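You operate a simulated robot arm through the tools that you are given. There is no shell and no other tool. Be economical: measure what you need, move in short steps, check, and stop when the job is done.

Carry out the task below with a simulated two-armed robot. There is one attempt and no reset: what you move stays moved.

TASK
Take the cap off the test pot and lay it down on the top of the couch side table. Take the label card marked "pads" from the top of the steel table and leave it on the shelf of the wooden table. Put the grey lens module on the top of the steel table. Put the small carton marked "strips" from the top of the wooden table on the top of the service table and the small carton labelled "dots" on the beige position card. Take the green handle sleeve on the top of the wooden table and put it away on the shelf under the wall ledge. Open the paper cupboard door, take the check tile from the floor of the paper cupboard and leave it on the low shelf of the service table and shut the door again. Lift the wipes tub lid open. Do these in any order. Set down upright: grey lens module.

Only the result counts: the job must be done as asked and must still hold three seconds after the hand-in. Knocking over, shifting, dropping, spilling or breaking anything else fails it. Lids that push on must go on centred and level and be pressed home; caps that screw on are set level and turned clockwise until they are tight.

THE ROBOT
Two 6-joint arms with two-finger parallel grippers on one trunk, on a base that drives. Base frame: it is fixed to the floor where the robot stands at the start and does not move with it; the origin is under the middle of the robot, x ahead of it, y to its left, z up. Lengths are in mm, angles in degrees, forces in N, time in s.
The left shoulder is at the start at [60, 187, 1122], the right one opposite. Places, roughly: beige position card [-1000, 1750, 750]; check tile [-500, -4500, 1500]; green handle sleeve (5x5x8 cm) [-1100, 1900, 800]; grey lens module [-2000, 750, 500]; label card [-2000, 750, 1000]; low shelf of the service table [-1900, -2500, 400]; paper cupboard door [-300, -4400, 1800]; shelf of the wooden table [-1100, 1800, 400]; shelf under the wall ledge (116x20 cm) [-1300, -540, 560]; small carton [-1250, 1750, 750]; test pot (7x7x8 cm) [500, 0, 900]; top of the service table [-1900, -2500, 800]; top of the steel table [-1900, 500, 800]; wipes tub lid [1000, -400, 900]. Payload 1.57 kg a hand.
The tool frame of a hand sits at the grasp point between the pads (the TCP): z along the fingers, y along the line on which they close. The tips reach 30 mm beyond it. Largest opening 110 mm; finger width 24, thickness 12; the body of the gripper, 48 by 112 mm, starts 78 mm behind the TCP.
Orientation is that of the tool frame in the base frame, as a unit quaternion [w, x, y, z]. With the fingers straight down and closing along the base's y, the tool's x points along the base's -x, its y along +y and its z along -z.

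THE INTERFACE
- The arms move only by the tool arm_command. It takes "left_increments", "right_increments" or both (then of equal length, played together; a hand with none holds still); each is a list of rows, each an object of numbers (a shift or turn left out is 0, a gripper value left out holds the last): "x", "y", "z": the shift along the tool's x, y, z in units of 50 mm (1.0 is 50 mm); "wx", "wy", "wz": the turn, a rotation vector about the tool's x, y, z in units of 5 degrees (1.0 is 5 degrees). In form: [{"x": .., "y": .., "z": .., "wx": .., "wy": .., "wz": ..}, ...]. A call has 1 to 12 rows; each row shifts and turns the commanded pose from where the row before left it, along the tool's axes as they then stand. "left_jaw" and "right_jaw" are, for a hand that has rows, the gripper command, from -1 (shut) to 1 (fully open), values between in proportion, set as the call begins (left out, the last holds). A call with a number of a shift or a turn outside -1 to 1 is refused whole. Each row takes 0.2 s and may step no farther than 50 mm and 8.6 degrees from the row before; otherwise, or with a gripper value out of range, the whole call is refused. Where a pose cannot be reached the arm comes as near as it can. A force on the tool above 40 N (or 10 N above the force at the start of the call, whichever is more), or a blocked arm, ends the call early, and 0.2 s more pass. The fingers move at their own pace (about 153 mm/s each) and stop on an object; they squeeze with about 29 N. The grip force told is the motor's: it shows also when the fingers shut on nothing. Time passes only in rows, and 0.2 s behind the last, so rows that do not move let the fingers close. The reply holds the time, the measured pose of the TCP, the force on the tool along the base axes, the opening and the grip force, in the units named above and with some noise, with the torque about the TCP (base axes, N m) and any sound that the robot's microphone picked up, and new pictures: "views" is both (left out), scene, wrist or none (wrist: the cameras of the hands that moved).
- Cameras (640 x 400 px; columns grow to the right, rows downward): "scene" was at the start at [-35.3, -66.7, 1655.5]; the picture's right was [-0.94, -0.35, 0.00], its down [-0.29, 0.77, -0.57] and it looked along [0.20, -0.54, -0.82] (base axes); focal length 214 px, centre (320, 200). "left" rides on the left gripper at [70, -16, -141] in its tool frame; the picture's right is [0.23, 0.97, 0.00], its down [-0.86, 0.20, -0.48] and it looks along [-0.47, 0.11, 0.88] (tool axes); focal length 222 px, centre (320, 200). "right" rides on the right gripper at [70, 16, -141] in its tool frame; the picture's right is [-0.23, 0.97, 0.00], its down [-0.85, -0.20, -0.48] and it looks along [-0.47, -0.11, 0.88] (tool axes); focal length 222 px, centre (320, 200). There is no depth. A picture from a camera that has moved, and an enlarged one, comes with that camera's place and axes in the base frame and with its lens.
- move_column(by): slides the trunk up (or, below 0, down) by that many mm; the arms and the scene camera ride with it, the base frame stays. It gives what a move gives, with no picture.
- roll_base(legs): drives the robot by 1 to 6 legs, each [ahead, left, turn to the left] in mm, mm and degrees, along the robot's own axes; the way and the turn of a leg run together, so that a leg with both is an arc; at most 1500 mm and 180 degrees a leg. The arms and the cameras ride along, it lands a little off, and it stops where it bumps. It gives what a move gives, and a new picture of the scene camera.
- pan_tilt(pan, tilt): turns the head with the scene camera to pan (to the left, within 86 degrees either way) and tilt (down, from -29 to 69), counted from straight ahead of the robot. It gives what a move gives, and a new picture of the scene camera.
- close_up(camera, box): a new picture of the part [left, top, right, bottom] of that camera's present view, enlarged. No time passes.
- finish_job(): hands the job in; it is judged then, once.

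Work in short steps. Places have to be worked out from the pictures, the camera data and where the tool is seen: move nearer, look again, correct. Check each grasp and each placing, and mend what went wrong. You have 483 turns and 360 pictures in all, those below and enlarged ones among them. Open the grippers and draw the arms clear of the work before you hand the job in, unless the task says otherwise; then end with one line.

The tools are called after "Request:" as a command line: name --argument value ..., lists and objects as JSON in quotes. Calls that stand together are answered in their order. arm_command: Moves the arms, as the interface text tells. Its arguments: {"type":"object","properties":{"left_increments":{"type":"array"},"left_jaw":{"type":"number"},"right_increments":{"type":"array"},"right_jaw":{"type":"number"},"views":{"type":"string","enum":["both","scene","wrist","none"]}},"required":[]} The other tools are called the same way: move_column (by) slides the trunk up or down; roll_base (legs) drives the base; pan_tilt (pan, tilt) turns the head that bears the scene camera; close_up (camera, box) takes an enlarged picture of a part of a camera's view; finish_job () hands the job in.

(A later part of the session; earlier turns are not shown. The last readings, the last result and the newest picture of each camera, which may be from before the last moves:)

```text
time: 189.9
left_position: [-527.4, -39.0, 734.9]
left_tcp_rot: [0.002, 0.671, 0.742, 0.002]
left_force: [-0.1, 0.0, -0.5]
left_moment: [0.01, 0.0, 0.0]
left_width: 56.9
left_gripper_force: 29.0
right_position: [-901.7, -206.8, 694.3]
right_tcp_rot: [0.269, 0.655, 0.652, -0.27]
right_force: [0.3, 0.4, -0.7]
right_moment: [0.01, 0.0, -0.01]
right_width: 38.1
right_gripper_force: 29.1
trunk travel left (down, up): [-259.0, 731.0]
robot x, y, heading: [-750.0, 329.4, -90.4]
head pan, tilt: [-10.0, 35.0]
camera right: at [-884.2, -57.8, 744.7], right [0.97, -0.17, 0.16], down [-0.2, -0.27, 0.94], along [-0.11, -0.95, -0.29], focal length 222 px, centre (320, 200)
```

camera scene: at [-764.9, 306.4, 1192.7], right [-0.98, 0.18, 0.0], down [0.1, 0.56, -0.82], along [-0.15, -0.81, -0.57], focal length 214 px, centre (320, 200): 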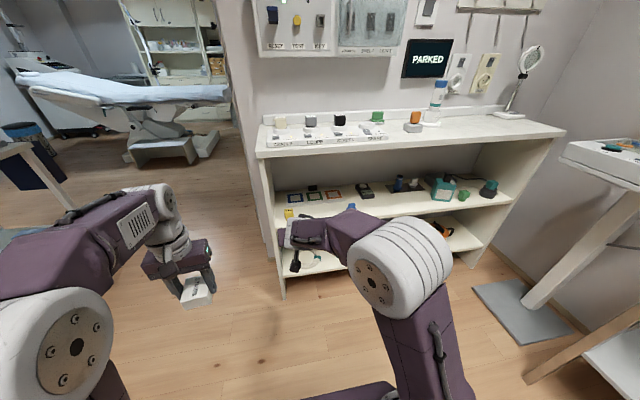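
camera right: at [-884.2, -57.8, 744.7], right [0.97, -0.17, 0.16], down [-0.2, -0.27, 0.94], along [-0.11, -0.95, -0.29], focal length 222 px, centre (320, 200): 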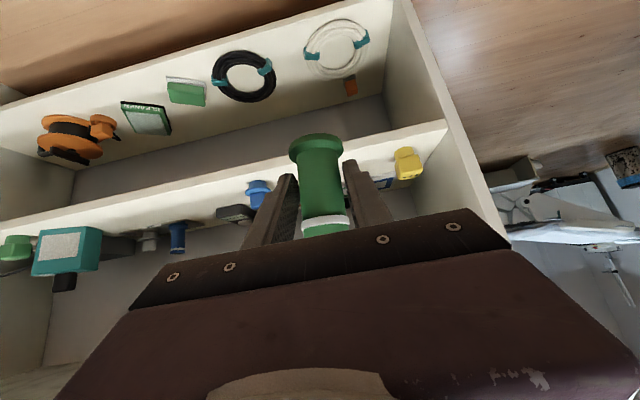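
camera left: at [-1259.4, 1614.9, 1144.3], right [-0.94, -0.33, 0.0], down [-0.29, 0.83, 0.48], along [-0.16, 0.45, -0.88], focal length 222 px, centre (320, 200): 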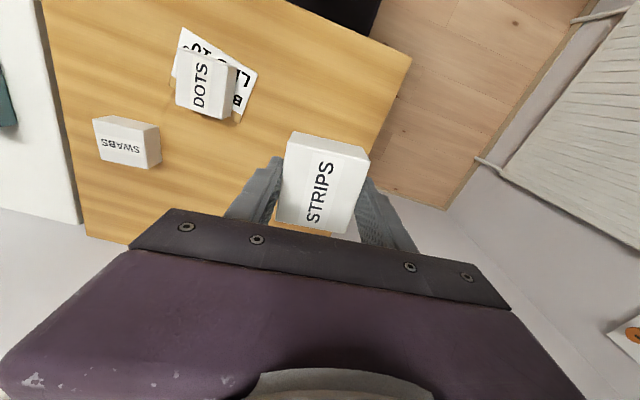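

Free spot confirmed. Lower to TCP z≈620 and roll forward 250 mm.

Request:
arm_command --right_increments '[{"x": 0.52, "z": 0.52}, {"x": 0.52, "z": 0.52}]' --views "none"

Request:
roll_base --legs '[[240, 0, 0]]'

Request:
close_up --camera "right" --box '[0, 0, 640, 400]'

```text
time: 190.5
left_position: [-527.6, -39.1, 733.2]
left_tcp_rot: [0.001, 0.67, 0.742, 0.002]
left_force: [0.3, 0.2, 0.1]
left_moment: [-0.02, 0.02, -0.01]
left_width: 57.0
left_gripper_force: 29.0
right_position: [-905.4, -207.6, 642.7]
right_tcp_rot: [0.265, 0.657, 0.65, -0.274]
right_force: [0.0, -0.7, -0.3]
right_moment: [0.0, 0.01, -0.04]
right_width: 37.8
right_gripper_force: 28.9
right hand out of reach, approached as far as the arm can: row 1, 2
trunk travel left (down, up): [-259.0, 731.0]
robot x, y, heading: [-748.8, 328.6, -90.4]
head pan, tilt: [-10.0, 35.0]
```

```text
time: 192.3
left_position: [-529.9, -280.7, 733.2]
left_tcp_rot: [0.003, 0.67, 0.742, 0.002]
left_force: [-0.9, -0.1, -0.3]
left_moment: [0.04, 0.01, -0.01]
left_width: 56.9
left_gripper_force: 28.9
right_position: [-907.2, -448.8, 642.9]
right_tcp_rot: [0.264, 0.658, 0.65, -0.274]
right_force: [-0.6, -1.1, 0.1]
right_moment: [-0.01, -0.01, 0.02]
right_width: 37.8
right_gripper_force: 29.1
trunk travel left (down, up): [-259.0, 731.0]
robot x, y, heading: [-751.2, 88.2, -90.5]
head pan, tilt: [-10.0, 35.0]
camera scene: at [-766.3, 64.9, 1192.7], right [-0.98, 0.18, 0.0], down [0.1, 0.56, -0.82], along [-0.15, -0.81, -0.57], focal length 214 px, centre (320, 200)
```

scene: 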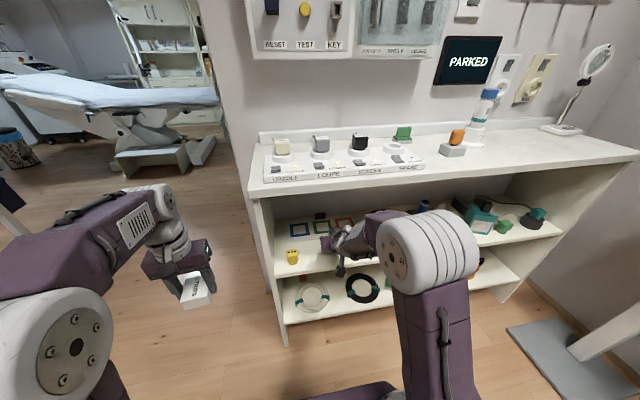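

```text
1.00 times, centred on (320, 200) of right (not enlarged: the box is as wide or as high as the picture)
camera zoom: at [-888.7, -299.8, 694.2], right [0.97, -0.18, 0.15], down [-0.19, -0.27, 0.94], along [-0.13, -0.95, -0.29], focal length 222 px, centre (320, 200)
```

zoom: 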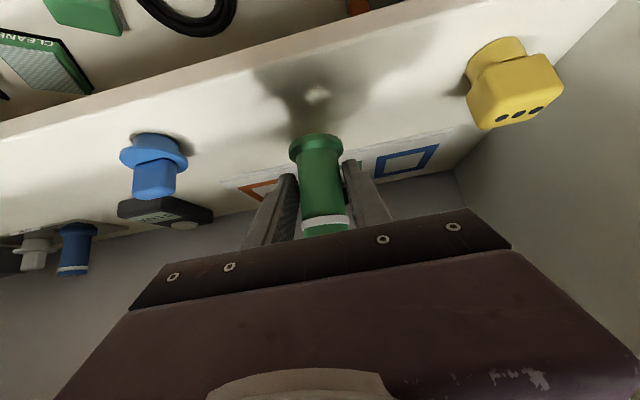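

Clear view: the spot is free, shelf front y≈-430, panel behind at y≈-620. Advance/lower to TCP (-907, -492, 593).

Request:
arm_command --right_increments '[{"x": 0.05, "z": 0.66}, {"x": 0.05, "z": 0.66}]' --views "wrist"

```text
time: 192.9
left_position: [-528.2, -277.8, 736.5]
left_tcp_rot: [0.003, 0.671, 0.742, 0.0]
left_force: [0.4, 0.3, -0.1]
left_moment: [0.01, 0.0, -0.04]
left_width: 57.0
left_gripper_force: 29.1
right_position: [-908.3, -491.6, 600.8]
right_tcp_rot: [0.269, 0.655, 0.647, -0.281]
right_force: [-0.9, 3.7, 29.2]
right_moment: [-0.32, -0.03, 0.16]
right_width: 38.6
right_gripper_force: 29.0
trunk travel left (down, up): [-259.0, 731.0]
robot x, y, heading: [-749.6, 92.4, -90.2]
head pan, tilt: [-10.0, 35.0]
camera right: at [-889.1, -341.9, 649.5], right [0.97, -0.17, 0.15], down [-0.19, -0.25, 0.95], along [-0.13, -0.95, -0.28], focal length 222 px, centre (320, 200)
```

right: 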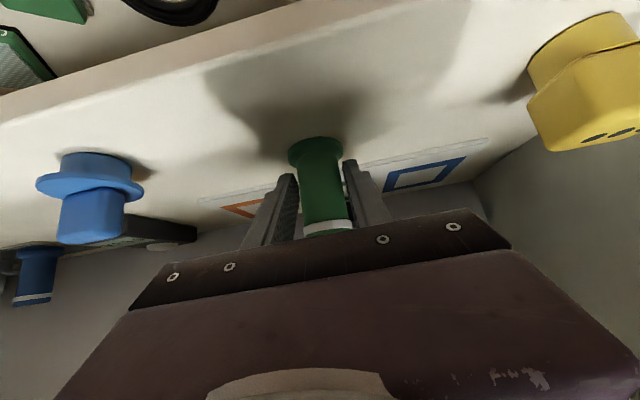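

Contact at z≈601 (shelf ≈557). Ease 2 mm, open, and withdraw.

Request:
arm_command --right_increments '[{"x": -0.03, "z": -0.03}]' --views "none"

Request:
arm_command --right_increments '[{}, {}, {}]' --right_jaw 0.5 --views "wrist"

```text
time: 193.3
left_position: [-528.5, -278.5, 734.3]
left_tcp_rot: [0.003, 0.671, 0.742, 0.0]
left_force: [0.3, 0.0, -0.3]
left_moment: [0.0, -0.02, 0.01]
left_width: 57.0
left_gripper_force: 29.3
right_position: [-907.6, -492.7, 599.4]
right_tcp_rot: [0.267, 0.656, 0.648, -0.278]
right_force: [-0.2, -6.2, 26.8]
right_moment: [-0.73, 0.02, 0.11]
right_width: 38.4
right_gripper_force: 29.2
trunk travel left (down, up): [-259.0, 731.0]
robot x, y, heading: [-748.1, 91.1, -90.4]
head pan, tilt: [-10.0, 35.0]
```

```text
time: 194.1
left_position: [-529.7, -280.7, 734.3]
left_tcp_rot: [0.002, 0.671, 0.742, 0.001]
left_force: [-1.0, -0.1, -0.2]
left_moment: [0.01, -0.02, -0.03]
left_width: 57.1
left_gripper_force: 29.0
right_position: [-908.3, -490.4, 593.6]
right_tcp_rot: [0.264, 0.657, 0.65, -0.275]
right_force: [0.1, 0.4, -0.5]
right_moment: [0.0, 0.02, 0.0]
right_width: 82.5
right_gripper_force: 0.2
trunk travel left (down, up): [-259.0, 731.0]
robot x, y, heading: [-749.9, 91.5, -90.5]
head pan, tilt: [-10.0, 35.0]
camera right: at [-889.4, -342.1, 646.0], right [0.97, -0.18, 0.15], down [-0.19, -0.27, 0.94], along [-0.13, -0.95, -0.29], focal length 222 px, centre (320, 200)
```

right: 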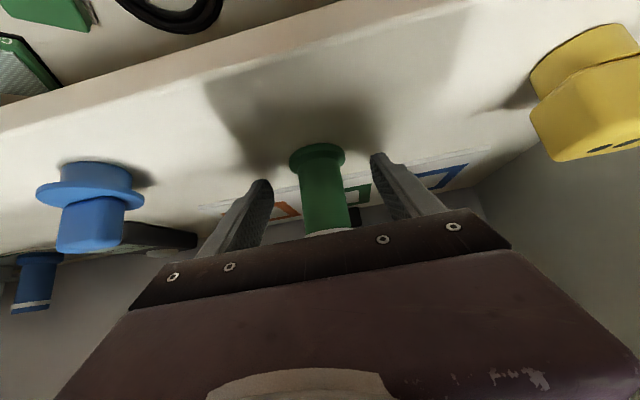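

Sleeve stands. Roll straight back 300 mm and verify.

Request:
roll_base --legs '[[-300, 0, 0]]'

Request:
close_up --camera "scene" --box '[240, 100, 480, 290]'

```text
time: 196.1
left_position: [-527.2, 18.1, 735.3]
left_tcp_rot: [0.002, 0.67, 0.742, 0.002]
left_force: [-0.2, 0.1, -0.7]
left_moment: [-0.04, 0.01, 0.0]
left_width: 56.9
left_gripper_force: 28.7
right_position: [-905.9, -193.0, 595.2]
right_tcp_rot: [0.265, 0.656, 0.651, -0.275]
right_force: [-0.5, 0.1, -0.3]
right_moment: [-0.01, 0.01, -0.02]
right_width: 82.6
right_gripper_force: 0.0
trunk travel left (down, up): [-259.0, 731.0]
robot x, y, heading: [-747.7, 392.7, -90.4]
head pan, tilt: [-10.0, 35.0]
camera scene: at [-764.6, 364.1, 1192.7], right [-0.98, 0.18, 0.0], down [0.1, 0.56, -0.82], along [-0.15, -0.81, -0.57], focal length 214 px, centre (320, 200)
```

scene: 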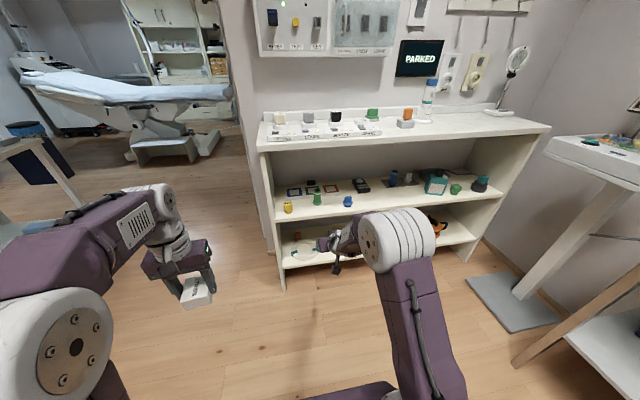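

```text
2.11 times, centred on (360, 195) of scene
camera zoom: at [-764.6, 364.1, 1192.7], right [-0.98, 0.18, 0.0], down [0.1, 0.56, -0.82], along [-0.15, -0.81, -0.57], focal length 452 px, centre (236, 210)
```

zoom: 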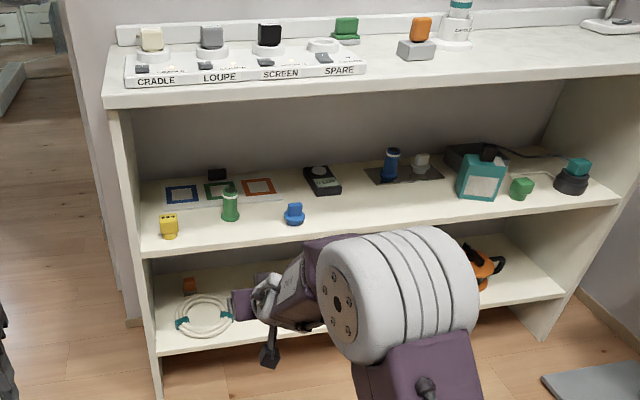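

Sleeve is placed among the items on the shelf. Now to the other room: raise the trunk, bring the right hand vertical, and move to x≈-60.

Request:
move_column --by 370

Request:
arm_command --right_increments '[{"wy": 1}, {"wy": 1}, {"wy": 1}, {"wy": 1}, {"wy": 1}, {"wy": 1}, {"wy": 1}, {"wy": 1}, {"wy": 1}, {"y": 0.8}, {"y": 0.8}]' --views "none"

Request:
roll_base --legs '[[0, 680, 0]]'

Request:
pan_tilt --pan 0 --tilt 25

```text
time: 199.7
left_position: [-526.7, 17.9, 1104.1]
left_tcp_rot: [0.002, 0.67, 0.742, 0.001]
left_force: [0.5, -0.5, -0.8]
left_moment: [0.0, 0.01, 0.01]
left_width: 57.1
left_gripper_force: 29.4
right_position: [-905.8, -193.9, 965.6]
right_tcp_rot: [0.265, 0.656, 0.651, -0.274]
right_force: [0.2, -0.7, -0.6]
right_moment: [0.01, 0.0, 0.0]
right_width: 82.3
right_gripper_force: 0.1
trunk travel left (down, up): [-629.0, 361.0]
robot x, y, heading: [-751.3, 391.5, -90.2]
head pan, tilt: [-10.0, 35.0]
```

```text
time: 202.1
left_position: [-527.1, 17.0, 1104.1]
left_tcp_rot: [0.001, 0.67, 0.742, 0.001]
left_force: [0.3, -0.8, 0.6]
left_moment: [0.01, 0.04, 0.0]
left_width: 56.8
left_gripper_force: 29.5
right_position: [-856.8, -209.6, 960.6]
right_tcp_rot: [0.006, 0.737, 0.67, -0.087]
right_force: [0.1, -0.2, 0.3]
right_moment: [0.03, 0.03, 0.03]
right_width: 82.5
right_gripper_force: 0.0
right hand out of reach, approached as far as the arm can: row 2, 3, 4
trunk travel left (down, up): [-629.0, 361.0]
robot x, y, heading: [-749.5, 385.2, -90.2]
head pan, tilt: [-10.0, 35.0]
```

```text
time: 205.9
left_position: [157.5, 12.5, 1104.7]
left_tcp_rot: [0.002, 0.671, 0.742, 0.002]
left_force: [-0.6, 0.0, -0.5]
left_moment: [-0.02, 0.0, 0.01]
left_width: 56.8
left_gripper_force: 28.6
right_position: [-172.7, -211.2, 962.0]
right_tcp_rot: [0.005, 0.737, 0.671, -0.088]
right_force: [0.6, -0.8, 1.4]
right_moment: [0.01, 0.02, 0.0]
right_width: 82.4
right_gripper_force: 0.1
trunk travel left (down, up): [-629.0, 361.0]
robot x, y, heading: [-64.1, 386.6, -90.3]
head pan, tilt: [-10.0, 35.0]
camera scene: at [-78.7, 359.5, 1562.7], right [-0.98, 0.18, 0.0], down [0.1, 0.56, -0.82], along [-0.15, -0.81, -0.57], focal length 214 px, centre (320, 200)
```

scene: 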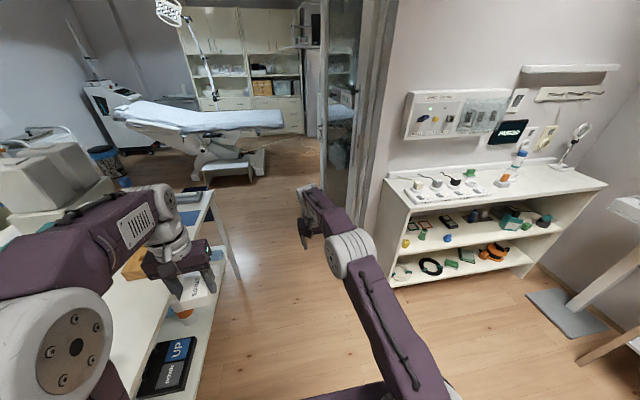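

```text
time: 206.6
left_position: [158.5, 13.5, 1102.6]
left_tcp_rot: [0.002, 0.67, 0.742, 0.001]
left_force: [-0.2, 0.0, -0.7]
left_moment: [0.02, 0.02, 0.01]
left_width: 56.9
left_gripper_force: 28.7
right_position: [-172.9, -212.8, 961.8]
right_tcp_rot: [0.006, 0.737, 0.671, -0.087]
right_force: [-0.6, -0.4, -0.6]
right_moment: [-0.01, -0.02, 0.04]
right_width: 82.6
right_gripper_force: 0.0
trunk travel left (down, up): [-629.0, 361.0]
robot x, y, heading: [-61.2, 386.3, -90.2]
head pan, tilt: [0.0, 25.0]
camera scene: at [-63.4, 354.0, 1578.4], right [-1.0, 0.01, 0.0], down [0.0, 0.42, -0.91], along [-0.01, -0.91, -0.42], focal length 214 px, centre (320, 200)
```

scene: 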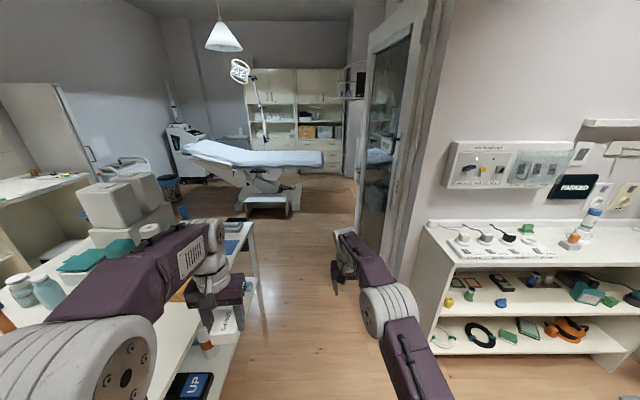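

Retract the right hand up and in before driving through.

Request:
arm_command --right_increments '[{"z": -0.9}, {"z": -0.9}, {"z": -0.9}, {"z": -0.9}, {"x": 0.8}, {"x": 0.8}, {"x": 0.8}, {"x": 0.8, "wy": 1}, {"wy": 1}]' --views "none"

```text
time: 208.6
left_position: [156.4, 12.4, 1103.9]
left_tcp_rot: [0.002, 0.67, 0.742, 0.002]
left_force: [-0.4, 0.2, -0.8]
left_moment: [0.02, 0.01, 0.0]
left_width: 56.9
left_gripper_force: 29.0
right_position: [-153.9, -133.4, 1095.3]
right_tcp_rot: [-0.054, 0.742, 0.668, -0.023]
right_force: [-0.6, -0.7, 0.2]
right_moment: [0.04, 0.02, 0.01]
right_width: 82.3
right_gripper_force: 0.0
right hand out of reach, approached as far as the arm can: row 3, 4, 5, 6, 7, 8, 9
trunk travel left (down, up): [-629.0, 361.0]
robot x, y, heading: [-63.3, 387.8, -90.3]
head pan, tilt: [0.0, 25.0]
```

Request:
arm_command --right_increments '[{"z": -0.9}, {"z": -0.9}, {"z": -0.9}, {"x": 0.9}, {"x": 0.9}, {"x": 0.9}, {"x": 0.9}]' --views "none"

```text
time: 210.2
left_position: [157.8, 15.8, 1104.8]
left_tcp_rot: [0.003, 0.671, 0.742, 0.001]
left_force: [0.7, 0.2, -0.7]
left_moment: [-0.05, 0.0, 0.02]
left_width: 56.9
left_gripper_force: 28.8
right_position: [-139.0, 104.4, 1185.1]
right_tcp_rot: [-0.052, 0.742, 0.668, -0.023]
right_force: [0.5, -0.1, -0.6]
right_moment: [-0.02, 0.03, 0.02]
right_width: 82.3
right_gripper_force: 0.0
right hand out of reach, approached as far as the arm can: row 1, 2, 3
trunk travel left (down, up): [-629.0, 361.0]
robot x, y, heading: [-62.8, 385.8, -90.4]
head pan, tilt: [0.0, 25.0]
```

Arm tucked. Drive through the gap: ahead 1500 mm, then look.

Request:
roll_base --legs '[[1500, 0, 0]]'

Request:
pan_tilt --pan -40 --tilt 25

```text
time: 217.7
left_position: [140.5, -1493.5, 1103.1]
left_tcp_rot: [0.003, 0.672, 0.74, 0.002]
left_force: [-0.7, -0.5, -0.1]
left_moment: [0.0, 0.02, 0.0]
left_width: 56.9
left_gripper_force: 28.9
right_position: [-153.5, -1402.0, 1185.4]
right_tcp_rot: [-0.052, 0.743, 0.666, -0.023]
right_force: [0.4, -0.1, -0.2]
right_moment: [0.01, 0.0, 0.02]
right_width: 82.5
right_gripper_force: 0.1
trunk travel left (down, up): [-629.0, 361.0]
robot x, y, heading: [-78.1, -1120.1, -90.7]
head pan, tilt: [0.0, 25.0]
camera scene: at [-78.4, -1151.0, 1578.5], right [-1.0, 0.01, 0.0], down [0.01, 0.42, -0.91], along [-0.01, -0.91, -0.42], focal length 214 px, centre (320, 200)
```

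scene: 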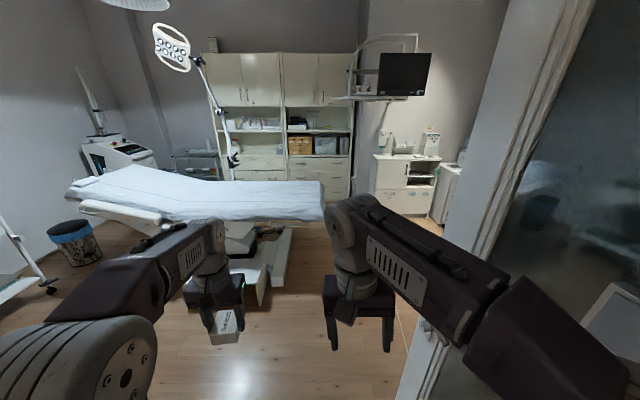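

```text
time: 218.7
left_position: [140.1, -1493.1, 1104.2]
left_tcp_rot: [0.002, 0.673, 0.74, 0.002]
left_force: [-0.5, 0.9, 1.3]
left_moment: [-0.02, -0.02, -0.01]
left_width: 56.9
left_gripper_force: 29.2
right_position: [-155.2, -1403.7, 1185.7]
right_tcp_rot: [-0.053, 0.743, 0.666, -0.023]
right_force: [-0.7, 0.9, 0.4]
right_moment: [0.01, 0.03, -0.01]
right_width: 82.7
right_gripper_force: 0.1
trunk travel left (down, up): [-629.0, 361.0]
robot x, y, heading: [-77.6, -1121.3, -90.7]
head pan, tilt: [-40.0, 25.0]
camera scene: at [-137.3, -1128.9, 1578.5], right [-0.76, 0.65, 0.0], down [0.28, 0.32, -0.91], along [-0.59, -0.69, -0.42], focal length 214 px, centre (320, 200)
```

scene: 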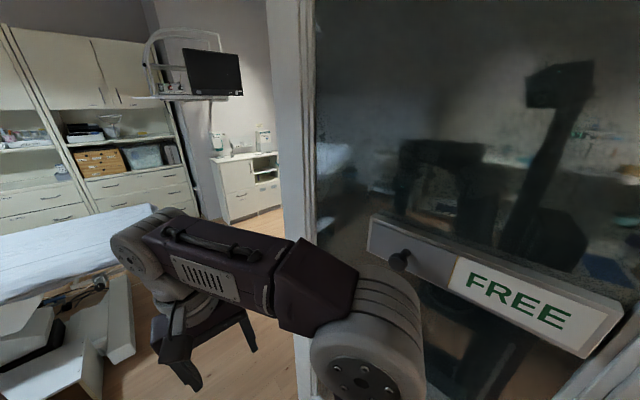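

Beyond the door is open floor; the couch stands further. Advance 650 mm and look right for the service table.

Request:
roll_base --legs '[[650, 0, 0]]'

Request:
pan_tilt --pan -70 --tilt 25

```text
time: 222.4
left_position: [130.0, -2147.2, 1104.3]
left_tcp_rot: [0.002, 0.674, 0.739, 0.001]
left_force: [-0.2, -0.3, 0.3]
left_moment: [0.04, -0.03, -0.02]
left_width: 56.9
left_gripper_force: 29.4
right_position: [-165.9, -2055.8, 1185.3]
right_tcp_rot: [-0.052, 0.745, 0.665, -0.022]
right_force: [-0.7, 0.4, 0.8]
right_moment: [0.01, 0.0, 0.0]
right_width: 82.3
right_gripper_force: 0.3
trunk travel left (down, up): [-629.0, 361.0]
robot x, y, heading: [-85.2, -1774.6, -91.0]
head pan, tilt: [-40.0, 25.0]
camera scene: at [-147.2, -1782.1, 1578.5], right [-0.75, 0.66, 0.0], down [0.28, 0.32, -0.91], along [-0.59, -0.68, -0.42], focal length 214 px, centre (320, 200)
```

scene: 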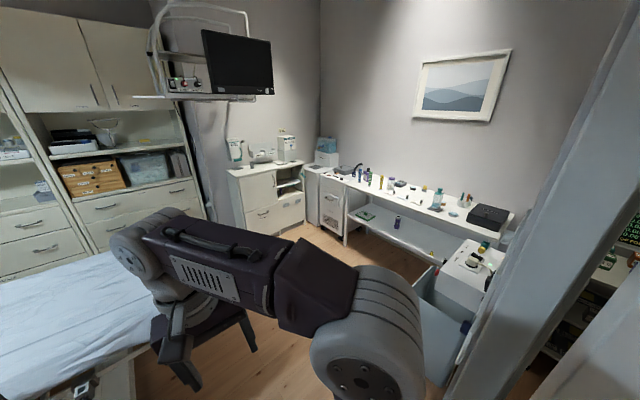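

```text
time: 223.3
left_position: [129.5, -2148.2, 1104.7]
left_tcp_rot: [0.003, 0.674, 0.739, 0.001]
left_force: [0.4, 0.2, -0.6]
left_moment: [0.05, -0.01, 0.03]
left_width: 56.8
left_gripper_force: 29.1
right_position: [-165.4, -2055.1, 1183.4]
right_tcp_rot: [-0.052, 0.745, 0.664, -0.023]
right_force: [0.6, -0.4, -0.3]
right_moment: [0.02, 0.01, -0.02]
right_width: 82.3
right_gripper_force: 0.0
trunk travel left (down, up): [-629.0, 361.0]
robot x, y, heading: [-88.7, -1772.0, -90.9]
head pan, tilt: [-70.0, 25.0]
camera scene: at [-173.8, -1742.7, 1578.5], right [-0.33, 0.95, 0.0], down [0.4, 0.14, -0.91], along [-0.86, -0.3, -0.42], focal length 214 px, centre (320, 200)
```

scene: 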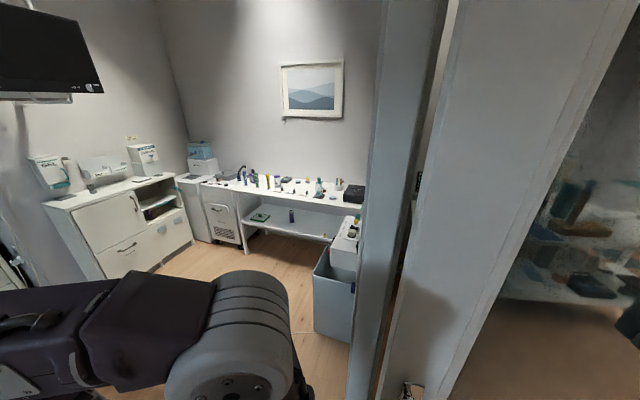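

Service table found along the far wall (front x≈-1690). Route: forward past the door, right, forward, then turn to face it.

Request:
roll_base --legs '[[430, 0, 0], [0, -500, 0], [280, 0, 0], [0, 0, -90]]'

Request:
pan_tilt --pan 0 --tilt 30

```text
time: 233.9
left_position: [-975.6, -2696.1, 1103.7]
left_tcp_rot: [0.003, 0.999, 0.049, -0.001]
left_force: [-0.3, 0.1, 0.1]
left_moment: [0.03, 0.02, -0.02]
left_width: 56.9
left_gripper_force: 29.1
right_position: [-886.5, -2400.4, 1184.3]
right_tcp_rot: [-0.053, 0.997, -0.053, 0.022]
right_force: [0.0, -0.1, 0.5]
right_moment: [-0.01, -0.04, 0.02]
right_width: 82.5
right_gripper_force: 0.1
trunk travel left (down, up): [-629.0, 361.0]
robot x, y, heading: [-604.8, -2476.6, 179.7]
head pan, tilt: [-70.0, 25.0]
camera scene: at [-574.6, -2388.7, 1578.5], right [0.94, 0.33, 0.0], down [0.14, -0.4, -0.91], along [-0.3, 0.85, -0.42], focal length 214 px, centre (320, 200)
```

scene: 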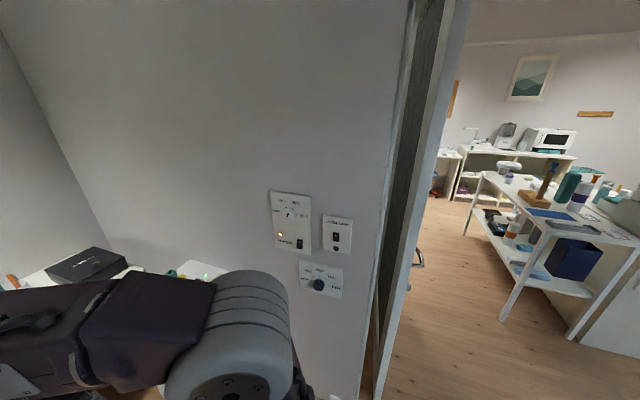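

```text
time: 235.3
left_position: [-974.7, -2695.3, 1104.1]
left_tcp_rot: [0.003, 0.999, 0.049, 0.0]
left_force: [0.0, -0.2, -0.8]
left_moment: [0.01, -0.02, 0.01]
left_width: 56.8
left_gripper_force: 29.0
right_position: [-885.9, -2400.5, 1185.0]
right_tcp_rot: [-0.053, 0.997, -0.053, 0.021]
right_force: [0.0, -0.1, 0.7]
right_moment: [0.01, -0.01, 0.02]
right_width: 82.2
right_gripper_force: 0.0
trunk travel left (down, up): [-629.0, 361.0]
robot x, y, heading: [-599.8, -2474.4, 179.6]
head pan, tilt: [0.0, 30.0]
camera scene: at [-634.3, -2474.6, 1570.5], right [0.01, 1.0, 0.0], down [0.5, -0.01, -0.87], along [-0.87, 0.01, -0.5], focal length 214 px, centre (320, 200)
```

scene: 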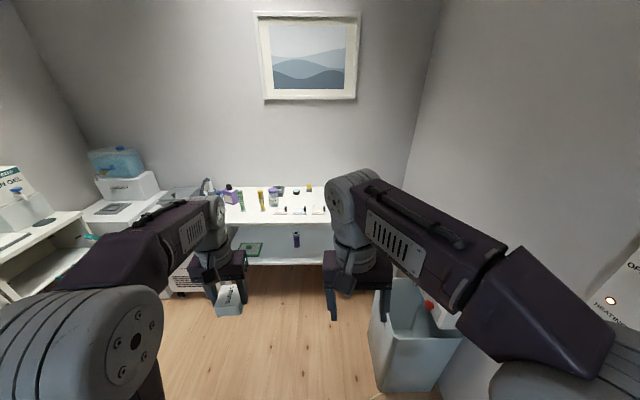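

Request:
close_up --camera "scene" --box '[170, 160, 430, 300]'

```text
2.46 times, centred on (300, 230) of scene
camera zoom: at [-634.3, -2474.6, 1570.5], right [0.01, 1.0, 0.0], down [0.5, -0.01, -0.87], along [-0.87, 0.01, -0.5], focal length 528 px, centre (369, 126)
```

zoom: 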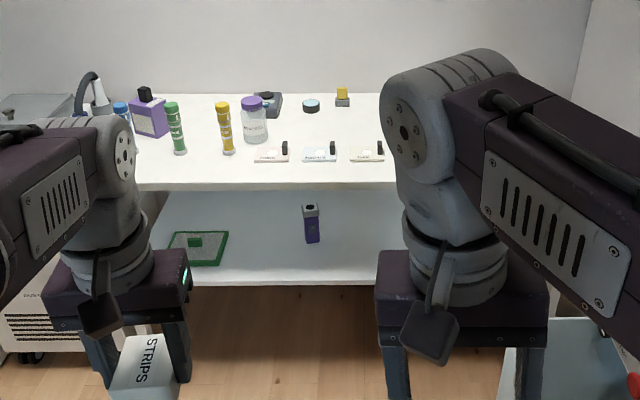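

I choose the free front area near (-1730, -2850) for STRIPS. Shift left 190 and go ahead 580.

Request:
roll_base --legs '[[0, 190, 0], [560, 0, 0]]'

Request:
pan_tilt --pan 0 --tilt 45

Request:
close_up --camera "left" --box '[0, 0, 640, 400]'

```text
time: 239.7
left_position: [-1545.0, -2880.5, 1105.1]
left_tcp_rot: [0.002, 0.999, 0.048, 0.0]
left_force: [-0.2, 0.2, -0.8]
left_moment: [0.0, -0.03, -0.02]
left_width: 57.0
left_gripper_force: 29.1
right_position: [-1455.5, -2585.0, 1185.8]
right_tcp_rot: [-0.052, 0.997, -0.054, 0.021]
right_force: [-0.9, -1.5, -0.4]
right_moment: [0.03, 0.02, 0.01]
right_width: 82.4
right_gripper_force: 0.0
trunk travel left (down, up): [-629.0, 361.0]
robot x, y, heading: [-1169.0, -2658.3, 179.5]
head pan, tilt: [0.0, 30.0]
camera scene: at [-1202.7, -2659.2, 1570.5], right [0.01, 1.0, 0.0], down [0.5, -0.01, -0.87], along [-0.87, 0.01, -0.5], focal length 214 px, centre (320, 200)
```

scene: 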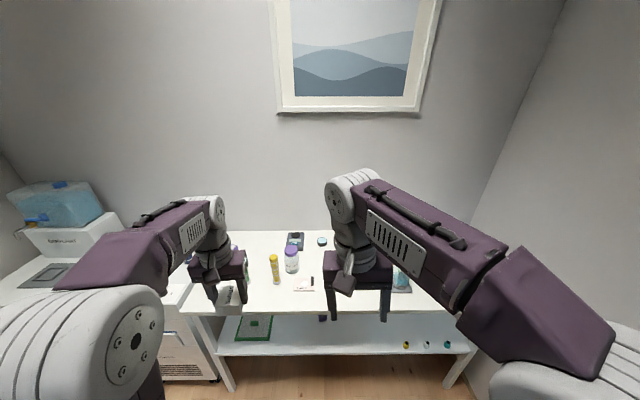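

```text
time: 240.4
left_position: [-1544.9, -2879.4, 1103.1]
left_tcp_rot: [0.002, 0.999, 0.048, 0.001]
left_force: [0.4, 0.5, -0.1]
left_moment: [0.01, 0.02, -0.02]
left_width: 56.9
left_gripper_force: 29.0
right_position: [-1454.1, -2585.3, 1184.4]
right_tcp_rot: [-0.053, 0.997, -0.054, 0.021]
right_force: [0.4, 0.5, -0.1]
right_moment: [0.0, -0.01, 0.01]
right_width: 82.1
right_gripper_force: 0.0
trunk travel left (down, up): [-629.0, 361.0]
robot x, y, heading: [-1172.8, -2658.8, 179.3]
head pan, tilt: [0.0, 45.0]
camera scene: at [-1194.0, -2659.3, 1547.9], right [0.01, 1.0, 0.0], down [0.71, -0.01, -0.71], along [-0.71, 0.01, -0.71], focal length 214 px, centre (320, 200)
```

scene: 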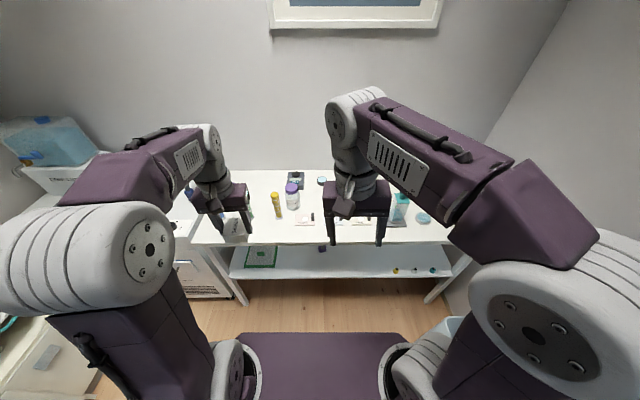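

```text
1.00 times, centred on (320, 200) of left (not enlarged: the box is as wide or as high as the picture)
camera zoom: at [-1477.9, -2855.3, 1244.2], right [0.32, -0.95, 0.0], down [-0.83, -0.28, 0.48], along [-0.45, -0.16, -0.88], focal length 222 px, centre (320, 200)
```

zoom: 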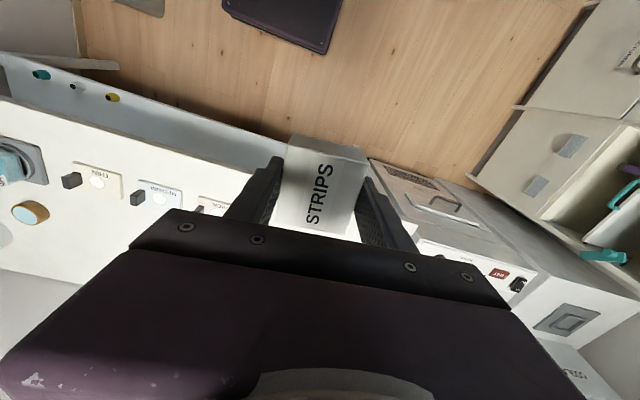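

Place STRIPS at about (-1740, -2890). Roll 100 ahead, lower column 100, and lower the hand near.

Request:
roll_base --legs '[[100, 0, 0]]'

Request:
move_column --by -100

Request:
arm_command --left_increments '[{"x": -0.9, "z": 0.4}, {"x": -0.9, "z": 0.4}, {"z": 0.9}]' --views "both"

```text
time: 241.6
left_position: [-1644.8, -2878.1, 1102.9]
left_tcp_rot: [0.003, 0.999, 0.049, -0.001]
left_force: [0.7, 0.4, 0.6]
left_moment: [-0.01, 0.0, -0.02]
left_width: 56.8
left_gripper_force: 29.4
right_position: [-1554.7, -2583.6, 1185.1]
right_tcp_rot: [-0.054, 0.997, -0.053, 0.021]
right_force: [0.0, 0.4, -0.3]
right_moment: [-0.03, 0.02, 0.01]
right_width: 82.8
right_gripper_force: 0.1
trunk travel left (down, up): [-629.0, 361.0]
robot x, y, heading: [-1272.0, -2660.4, 179.7]
head pan, tilt: [0.0, 45.0]
camera scene: at [-1293.5, -2658.2, 1547.9], right [0.01, 1.0, 0.0], down [0.71, -0.01, -0.71], along [-0.71, 0.01, -0.71], focal length 214 px, centre (320, 200)
```

scene: 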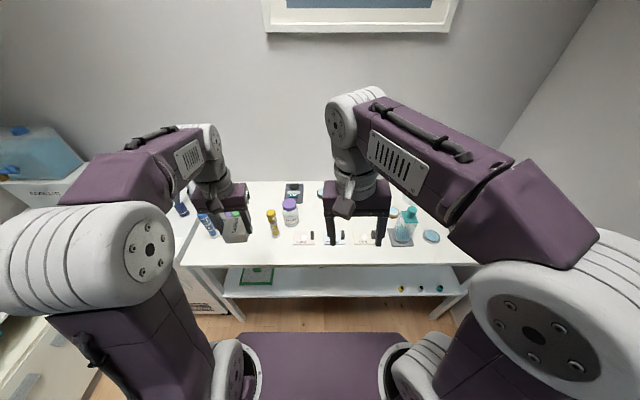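

```text
time: 242.9
left_position: [-1644.0, -2878.6, 1004.6]
left_tcp_rot: [0.003, 0.999, 0.048, 0.0]
left_force: [-0.2, 0.0, 0.5]
left_moment: [0.0, 0.0, 0.04]
left_width: 57.2
left_gripper_force: 29.2
right_position: [-1554.2, -2583.0, 1084.2]
right_tcp_rot: [-0.053, 0.997, -0.054, 0.022]
right_force: [0.2, 0.3, -0.6]
right_moment: [0.0, 0.0, 0.02]
right_width: 82.4
right_gripper_force: 0.1
trunk travel left (down, up): [-529.0, 461.0]
robot x, y, heading: [-1270.6, -2661.9, 179.5]
head pan, tilt: [0.0, 45.0]
```

```text
time: 243.7
left_position: [-1733.9, -2887.4, 918.6]
left_tcp_rot: [0.001, 0.999, 0.05, -0.001]
left_force: [0.4, 0.6, -1.4]
left_moment: [0.02, 0.0, 0.02]
left_width: 56.9
left_gripper_force: 29.2
right_position: [-1555.6, -2584.5, 1085.4]
right_tcp_rot: [-0.053, 0.997, -0.054, 0.021]
right_force: [-0.2, 0.7, 0.4]
right_moment: [0.01, 0.03, -0.01]
right_width: 82.8
right_gripper_force: 0.0
trunk travel left (down, up): [-529.0, 461.0]
robot x, y, heading: [-1268.9, -2660.8, 179.6]
head pan, tilt: [0.0, 45.0]
camera scene: at [-1293.5, -2658.5, 1447.9], right [0.01, 1.0, 0.0], down [0.71, -0.01, -0.71], along [-0.71, 0.01, -0.71], focal length 214 px, centre (320, 200)
camera left: at [-1666.5, -2863.0, 1059.2], right [0.32, -0.95, 0.0], down [-0.83, -0.28, 0.48], along [-0.45, -0.16, -0.88], focal length 222 px, centre (320, 200)
```

scene: 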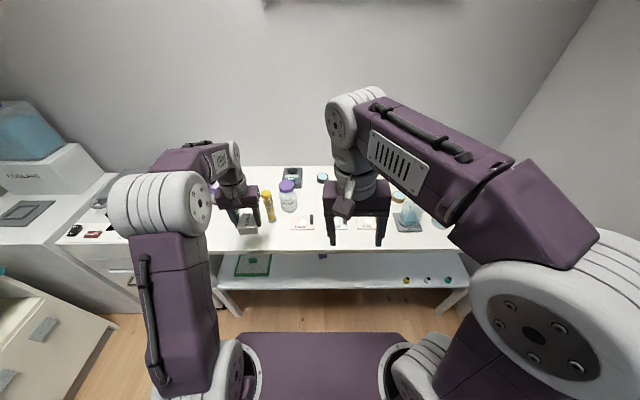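
left: 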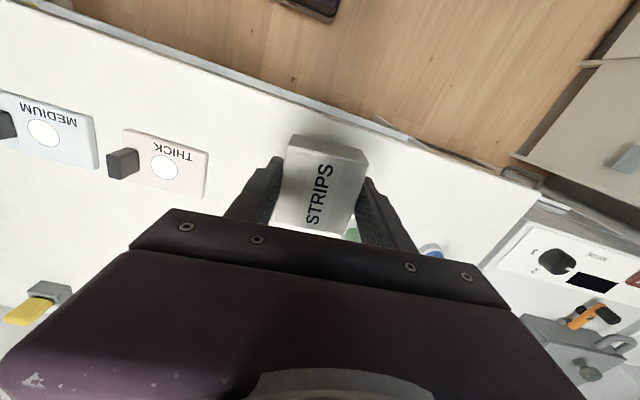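

Clear of the tubes. Lower to contact.

Request:
arm_command --left_increments '[{"z": 0.7}, {"z": 0.5}, {"z": 0.1}, {"z": 0.08}, {"z": 0.08}, {"z": 0.08}, {"z": 0.08}, {"z": 0.08}]' --views "none"

```text
time: 245.5
left_position: [-1734.0, -2889.2, 837.5]
left_tcp_rot: [0.004, 0.999, 0.048, -0.005]
left_force: [-1.0, -2.5, 29.3]
left_moment: [0.04, 0.0, -0.01]
left_width: 57.0
left_gripper_force: 29.2
right_position: [-1552.5, -2583.5, 1086.0]
right_tcp_rot: [-0.052, 0.997, -0.054, 0.021]
right_force: [-0.7, -0.8, 0.4]
right_moment: [-0.01, -0.03, -0.01]
right_width: 82.5
right_gripper_force: 0.0
trunk travel left (down, up): [-529.0, 461.0]
robot x, y, heading: [-1272.1, -2658.6, 179.3]
head pan, tilt: [0.0, 45.0]
```

Contact. Release (moderate opening) and lift.

Request:
arm_command --left_increments '[{"z": -0.03}]' --views "none"

Request:
arm_command --left_increments '[{}, {}, {"z": -0.5}, {"z": -0.9}, {"z": -0.9}, {"z": -0.9}]' --left_jaw 0.35 --views "wrist"

```text
time: 245.9
left_position: [-1734.0, -2888.4, 837.3]
left_tcp_rot: [0.002, 0.999, 0.049, -0.004]
left_force: [-6.0, -5.3, 25.1]
left_moment: [0.0, 0.44, 0.08]
left_width: 56.8
left_gripper_force: 29.0
right_position: [-1553.9, -2583.2, 1086.4]
right_tcp_rot: [-0.053, 0.997, -0.054, 0.02]
right_force: [-0.3, 0.1, 0.0]
right_moment: [-0.01, 0.04, -0.02]
right_width: 82.3
right_gripper_force: 0.1
trunk travel left (down, up): [-529.0, 461.0]
robot x, y, heading: [-1270.7, -2657.3, 179.4]
head pan, tilt: [0.0, 45.0]
```

```text
time: 247.3
left_position: [-1732.8, -2887.5, 994.2]
left_tcp_rot: [0.003, 0.999, 0.049, -0.001]
left_force: [0.1, 0.1, 0.5]
left_moment: [-0.01, -0.02, -0.01]
left_width: 74.3
left_gripper_force: 0.0
right_position: [-1554.5, -2582.5, 1085.6]
right_tcp_rot: [-0.053, 0.997, -0.054, 0.021]
right_force: [-0.4, 0.2, 0.5]
right_moment: [0.0, 0.02, 0.0]
right_width: 82.2
right_gripper_force: 0.1
trunk travel left (down, up): [-529.0, 461.0]
robot x, y, heading: [-1273.6, -2659.0, 179.2]
head pan, tilt: [0.0, 45.0]
camera left: at [-1665.6, -2862.7, 1135.5], right [0.32, -0.95, 0.0], down [-0.83, -0.28, 0.48], along [-0.45, -0.16, -0.88], focal length 222 px, centre (320, 200)
```

left: 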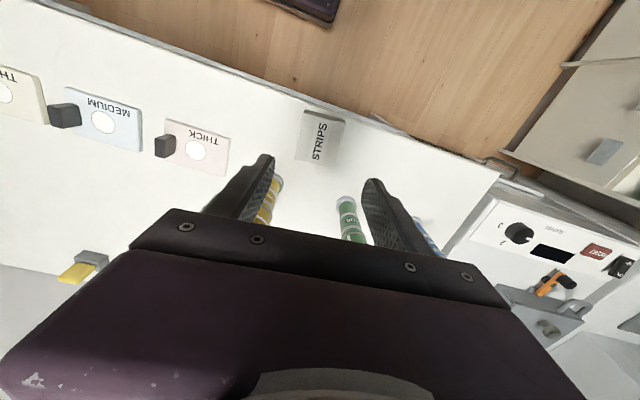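

STRIPS is on the service table. Now to the paper cupboard: back off, turn left to face −y, look.

Request:
roll_base --legs '[[-480, 0, 0], [0, 0, 90]]'

Request:
pan_tilt --pan 15 --tilt 5

```text
time: 254.0
left_position: [-567.9, -3129.4, 995.0]
left_tcp_rot: [0.002, 0.678, 0.735, 0.002]
left_force: [-0.8, 0.3, 0.2]
left_moment: [0.02, 0.02, 0.03]
left_width: 74.3
left_gripper_force: 0.0
right_position: [-868.5, -2946.5, 1085.5]
right_tcp_rot: [-0.053, 0.747, 0.662, -0.022]
right_force: [-0.1, -0.2, 0.3]
right_moment: [0.01, 0.0, 0.0]
right_width: 82.4
right_gripper_force: 0.1
trunk travel left (down, up): [-529.0, 461.0]
robot x, y, heading: [-789.1, -2663.2, -91.5]
head pan, tilt: [0.0, 45.0]
camera scene: at [-790.4, -2684.5, 1447.9], right [-1.0, 0.02, 0.0], down [0.02, 0.71, -0.71], along [-0.02, -0.71, -0.71], focal length 214 px, centre (320, 200)
```

scene: 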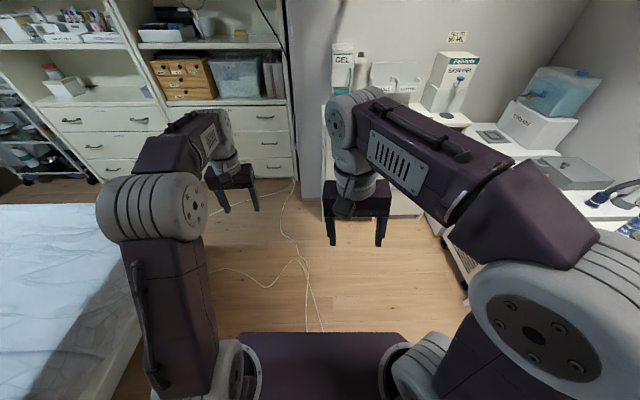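

```text
time: 255.0
left_position: [-569.2, -3128.6, 994.7]
left_tcp_rot: [0.003, 0.677, 0.736, 0.002]
left_force: [0.1, -0.6, -0.1]
left_moment: [0.01, -0.04, 0.0]
left_width: 74.1
left_gripper_force: 0.1
right_position: [-870.1, -2946.0, 1084.1]
right_tcp_rot: [-0.053, 0.748, 0.662, -0.022]
right_force: [-0.5, 0.2, -0.1]
right_moment: [0.04, -0.01, 0.0]
right_width: 82.5
right_gripper_force: 0.0
trunk travel left (down, up): [-529.0, 461.0]
robot x, y, heading: [-791.6, -2660.2, -91.3]
head pan, tilt: [15.0, 5.0]
camera scene: at [-766.8, -2692.5, 1510.8], right [-0.97, -0.23, 0.0], down [-0.02, 0.09, -1.0], along [0.23, -0.97, -0.09], focal length 214 px, centre (320, 200)
```

scene: 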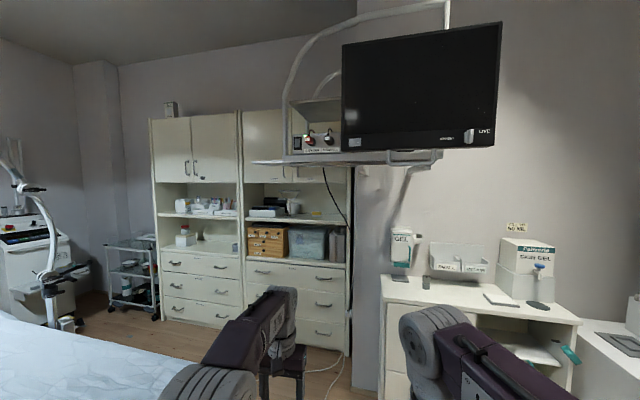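

Request:
close_up --camera "scene" --box '[140, 40, 460, 260]'

```text
1.82 times, centred on (300, 150) of scene
camera zoom: at [-766.8, -2692.5, 1510.8], right [-0.97, -0.23, 0.0], down [-0.02, 0.09, -1.0], along [0.23, -0.97, -0.09], focal length 390 px, centre (356, 291)
```

zoom: 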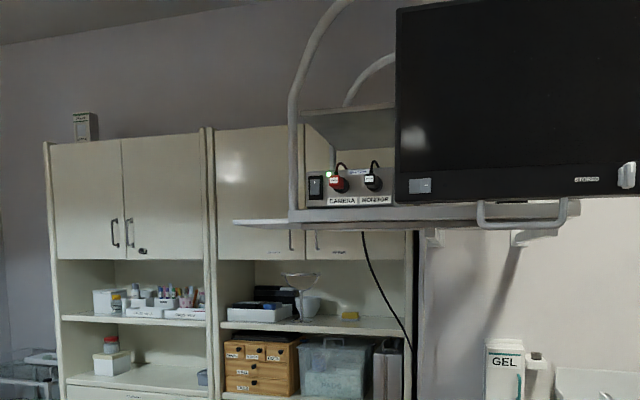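

The cupboard doors are partly hidden by a monitor bracket. Lower the trunk for safety, move ahead 600 and look again.

Request:
move_column --by -150

Request:
roll_base --legs '[[600, 0, 0]]'

Request:
pan_tilt --pan 25 --tilt -15

```text
time: 256.8
left_position: [-568.0, -3129.2, 844.6]
left_tcp_rot: [0.002, 0.677, 0.736, 0.002]
left_force: [0.5, -0.3, -0.1]
left_moment: [-0.02, 0.03, -0.03]
left_width: 74.2
left_gripper_force: 0.0
right_position: [-869.2, -2946.4, 935.0]
right_tcp_rot: [-0.052, 0.748, 0.661, -0.021]
right_force: [0.2, 0.0, 1.1]
right_moment: [0.03, -0.02, -0.01]
right_width: 82.3
right_gripper_force: 0.0
trunk travel left (down, up): [-379.0, 611.0]
robot x, y, heading: [-791.4, -2664.1, -91.3]
head pan, tilt: [15.0, 5.0]
```

```text
time: 260.2
left_position: [-582.9, -3724.3, 844.3]
left_tcp_rot: [0.001, 0.678, 0.735, 0.002]
left_force: [-0.2, -0.1, 0.7]
left_moment: [0.03, 0.0, 0.02]
left_width: 74.3
left_gripper_force: 0.0
right_position: [-885.1, -3540.3, 934.3]
right_tcp_rot: [-0.053, 0.748, 0.662, -0.022]
right_force: [-0.2, 0.3, 0.2]
right_moment: [0.01, 0.01, 0.03]
right_width: 82.5
right_gripper_force: 0.1
trunk travel left (down, up): [-379.0, 611.0]
robot x, y, heading: [-804.5, -3259.7, -91.5]
head pan, tilt: [15.0, 5.0]
camera scene: at [-781.7, -3287.5, 1360.9], right [-0.97, -0.23, 0.0], down [-0.02, 0.09, -1.0], along [0.23, -0.97, -0.09], focal length 214 px, centre (320, 200)
```

scene: 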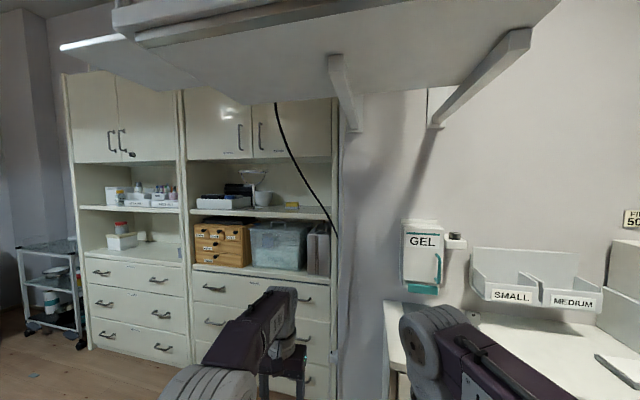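

```text
time: 261.0
left_position: [-583.9, -3722.8, 845.0]
left_tcp_rot: [0.002, 0.677, 0.736, 0.002]
left_force: [0.2, 0.0, -0.2]
left_moment: [-0.01, -0.01, 0.02]
left_width: 74.2
left_gripper_force: 0.0
right_position: [-884.7, -3540.3, 934.5]
right_tcp_rot: [-0.053, 0.748, 0.662, -0.022]
right_force: [-0.8, 0.4, 0.7]
right_moment: [0.0, -0.01, 0.02]
right_width: 82.4
right_gripper_force: 0.0
trunk travel left (down, up): [-379.0, 611.0]
robot x, y, heading: [-805.9, -3260.6, -91.4]
head pan, tilt: [25.0, -15.0]
camera scene: at [-771.1, -3271.5, 1391.2], right [-0.92, -0.4, 0.0], down [0.1, -0.24, -0.97], along [0.39, -0.89, 0.26], focal length 214 px, centre (320, 200)
```

scene: 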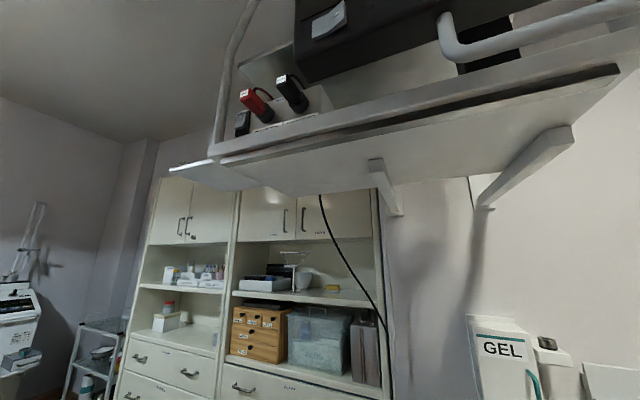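

Request:
close_up --camera "scene" --box '[140, 160, 400, 320]'

```text
2.46 times, centred on (270, 240) of scene
camera zoom: at [-771.1, -3271.5, 1391.2], right [-0.92, -0.4, 0.0], down [0.1, -0.24, -0.97], along [0.39, -0.89, 0.26], focal length 528 px, centre (443, 102)
```

zoom: 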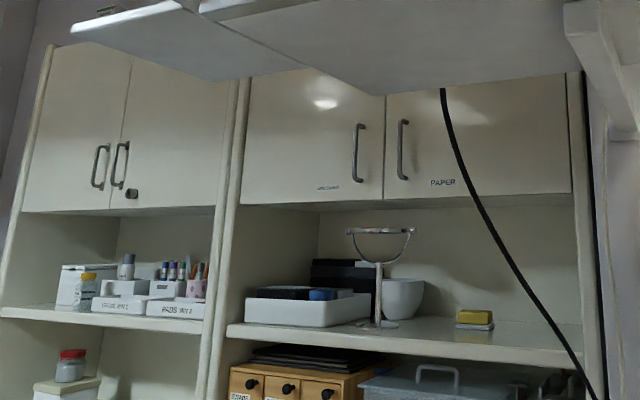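

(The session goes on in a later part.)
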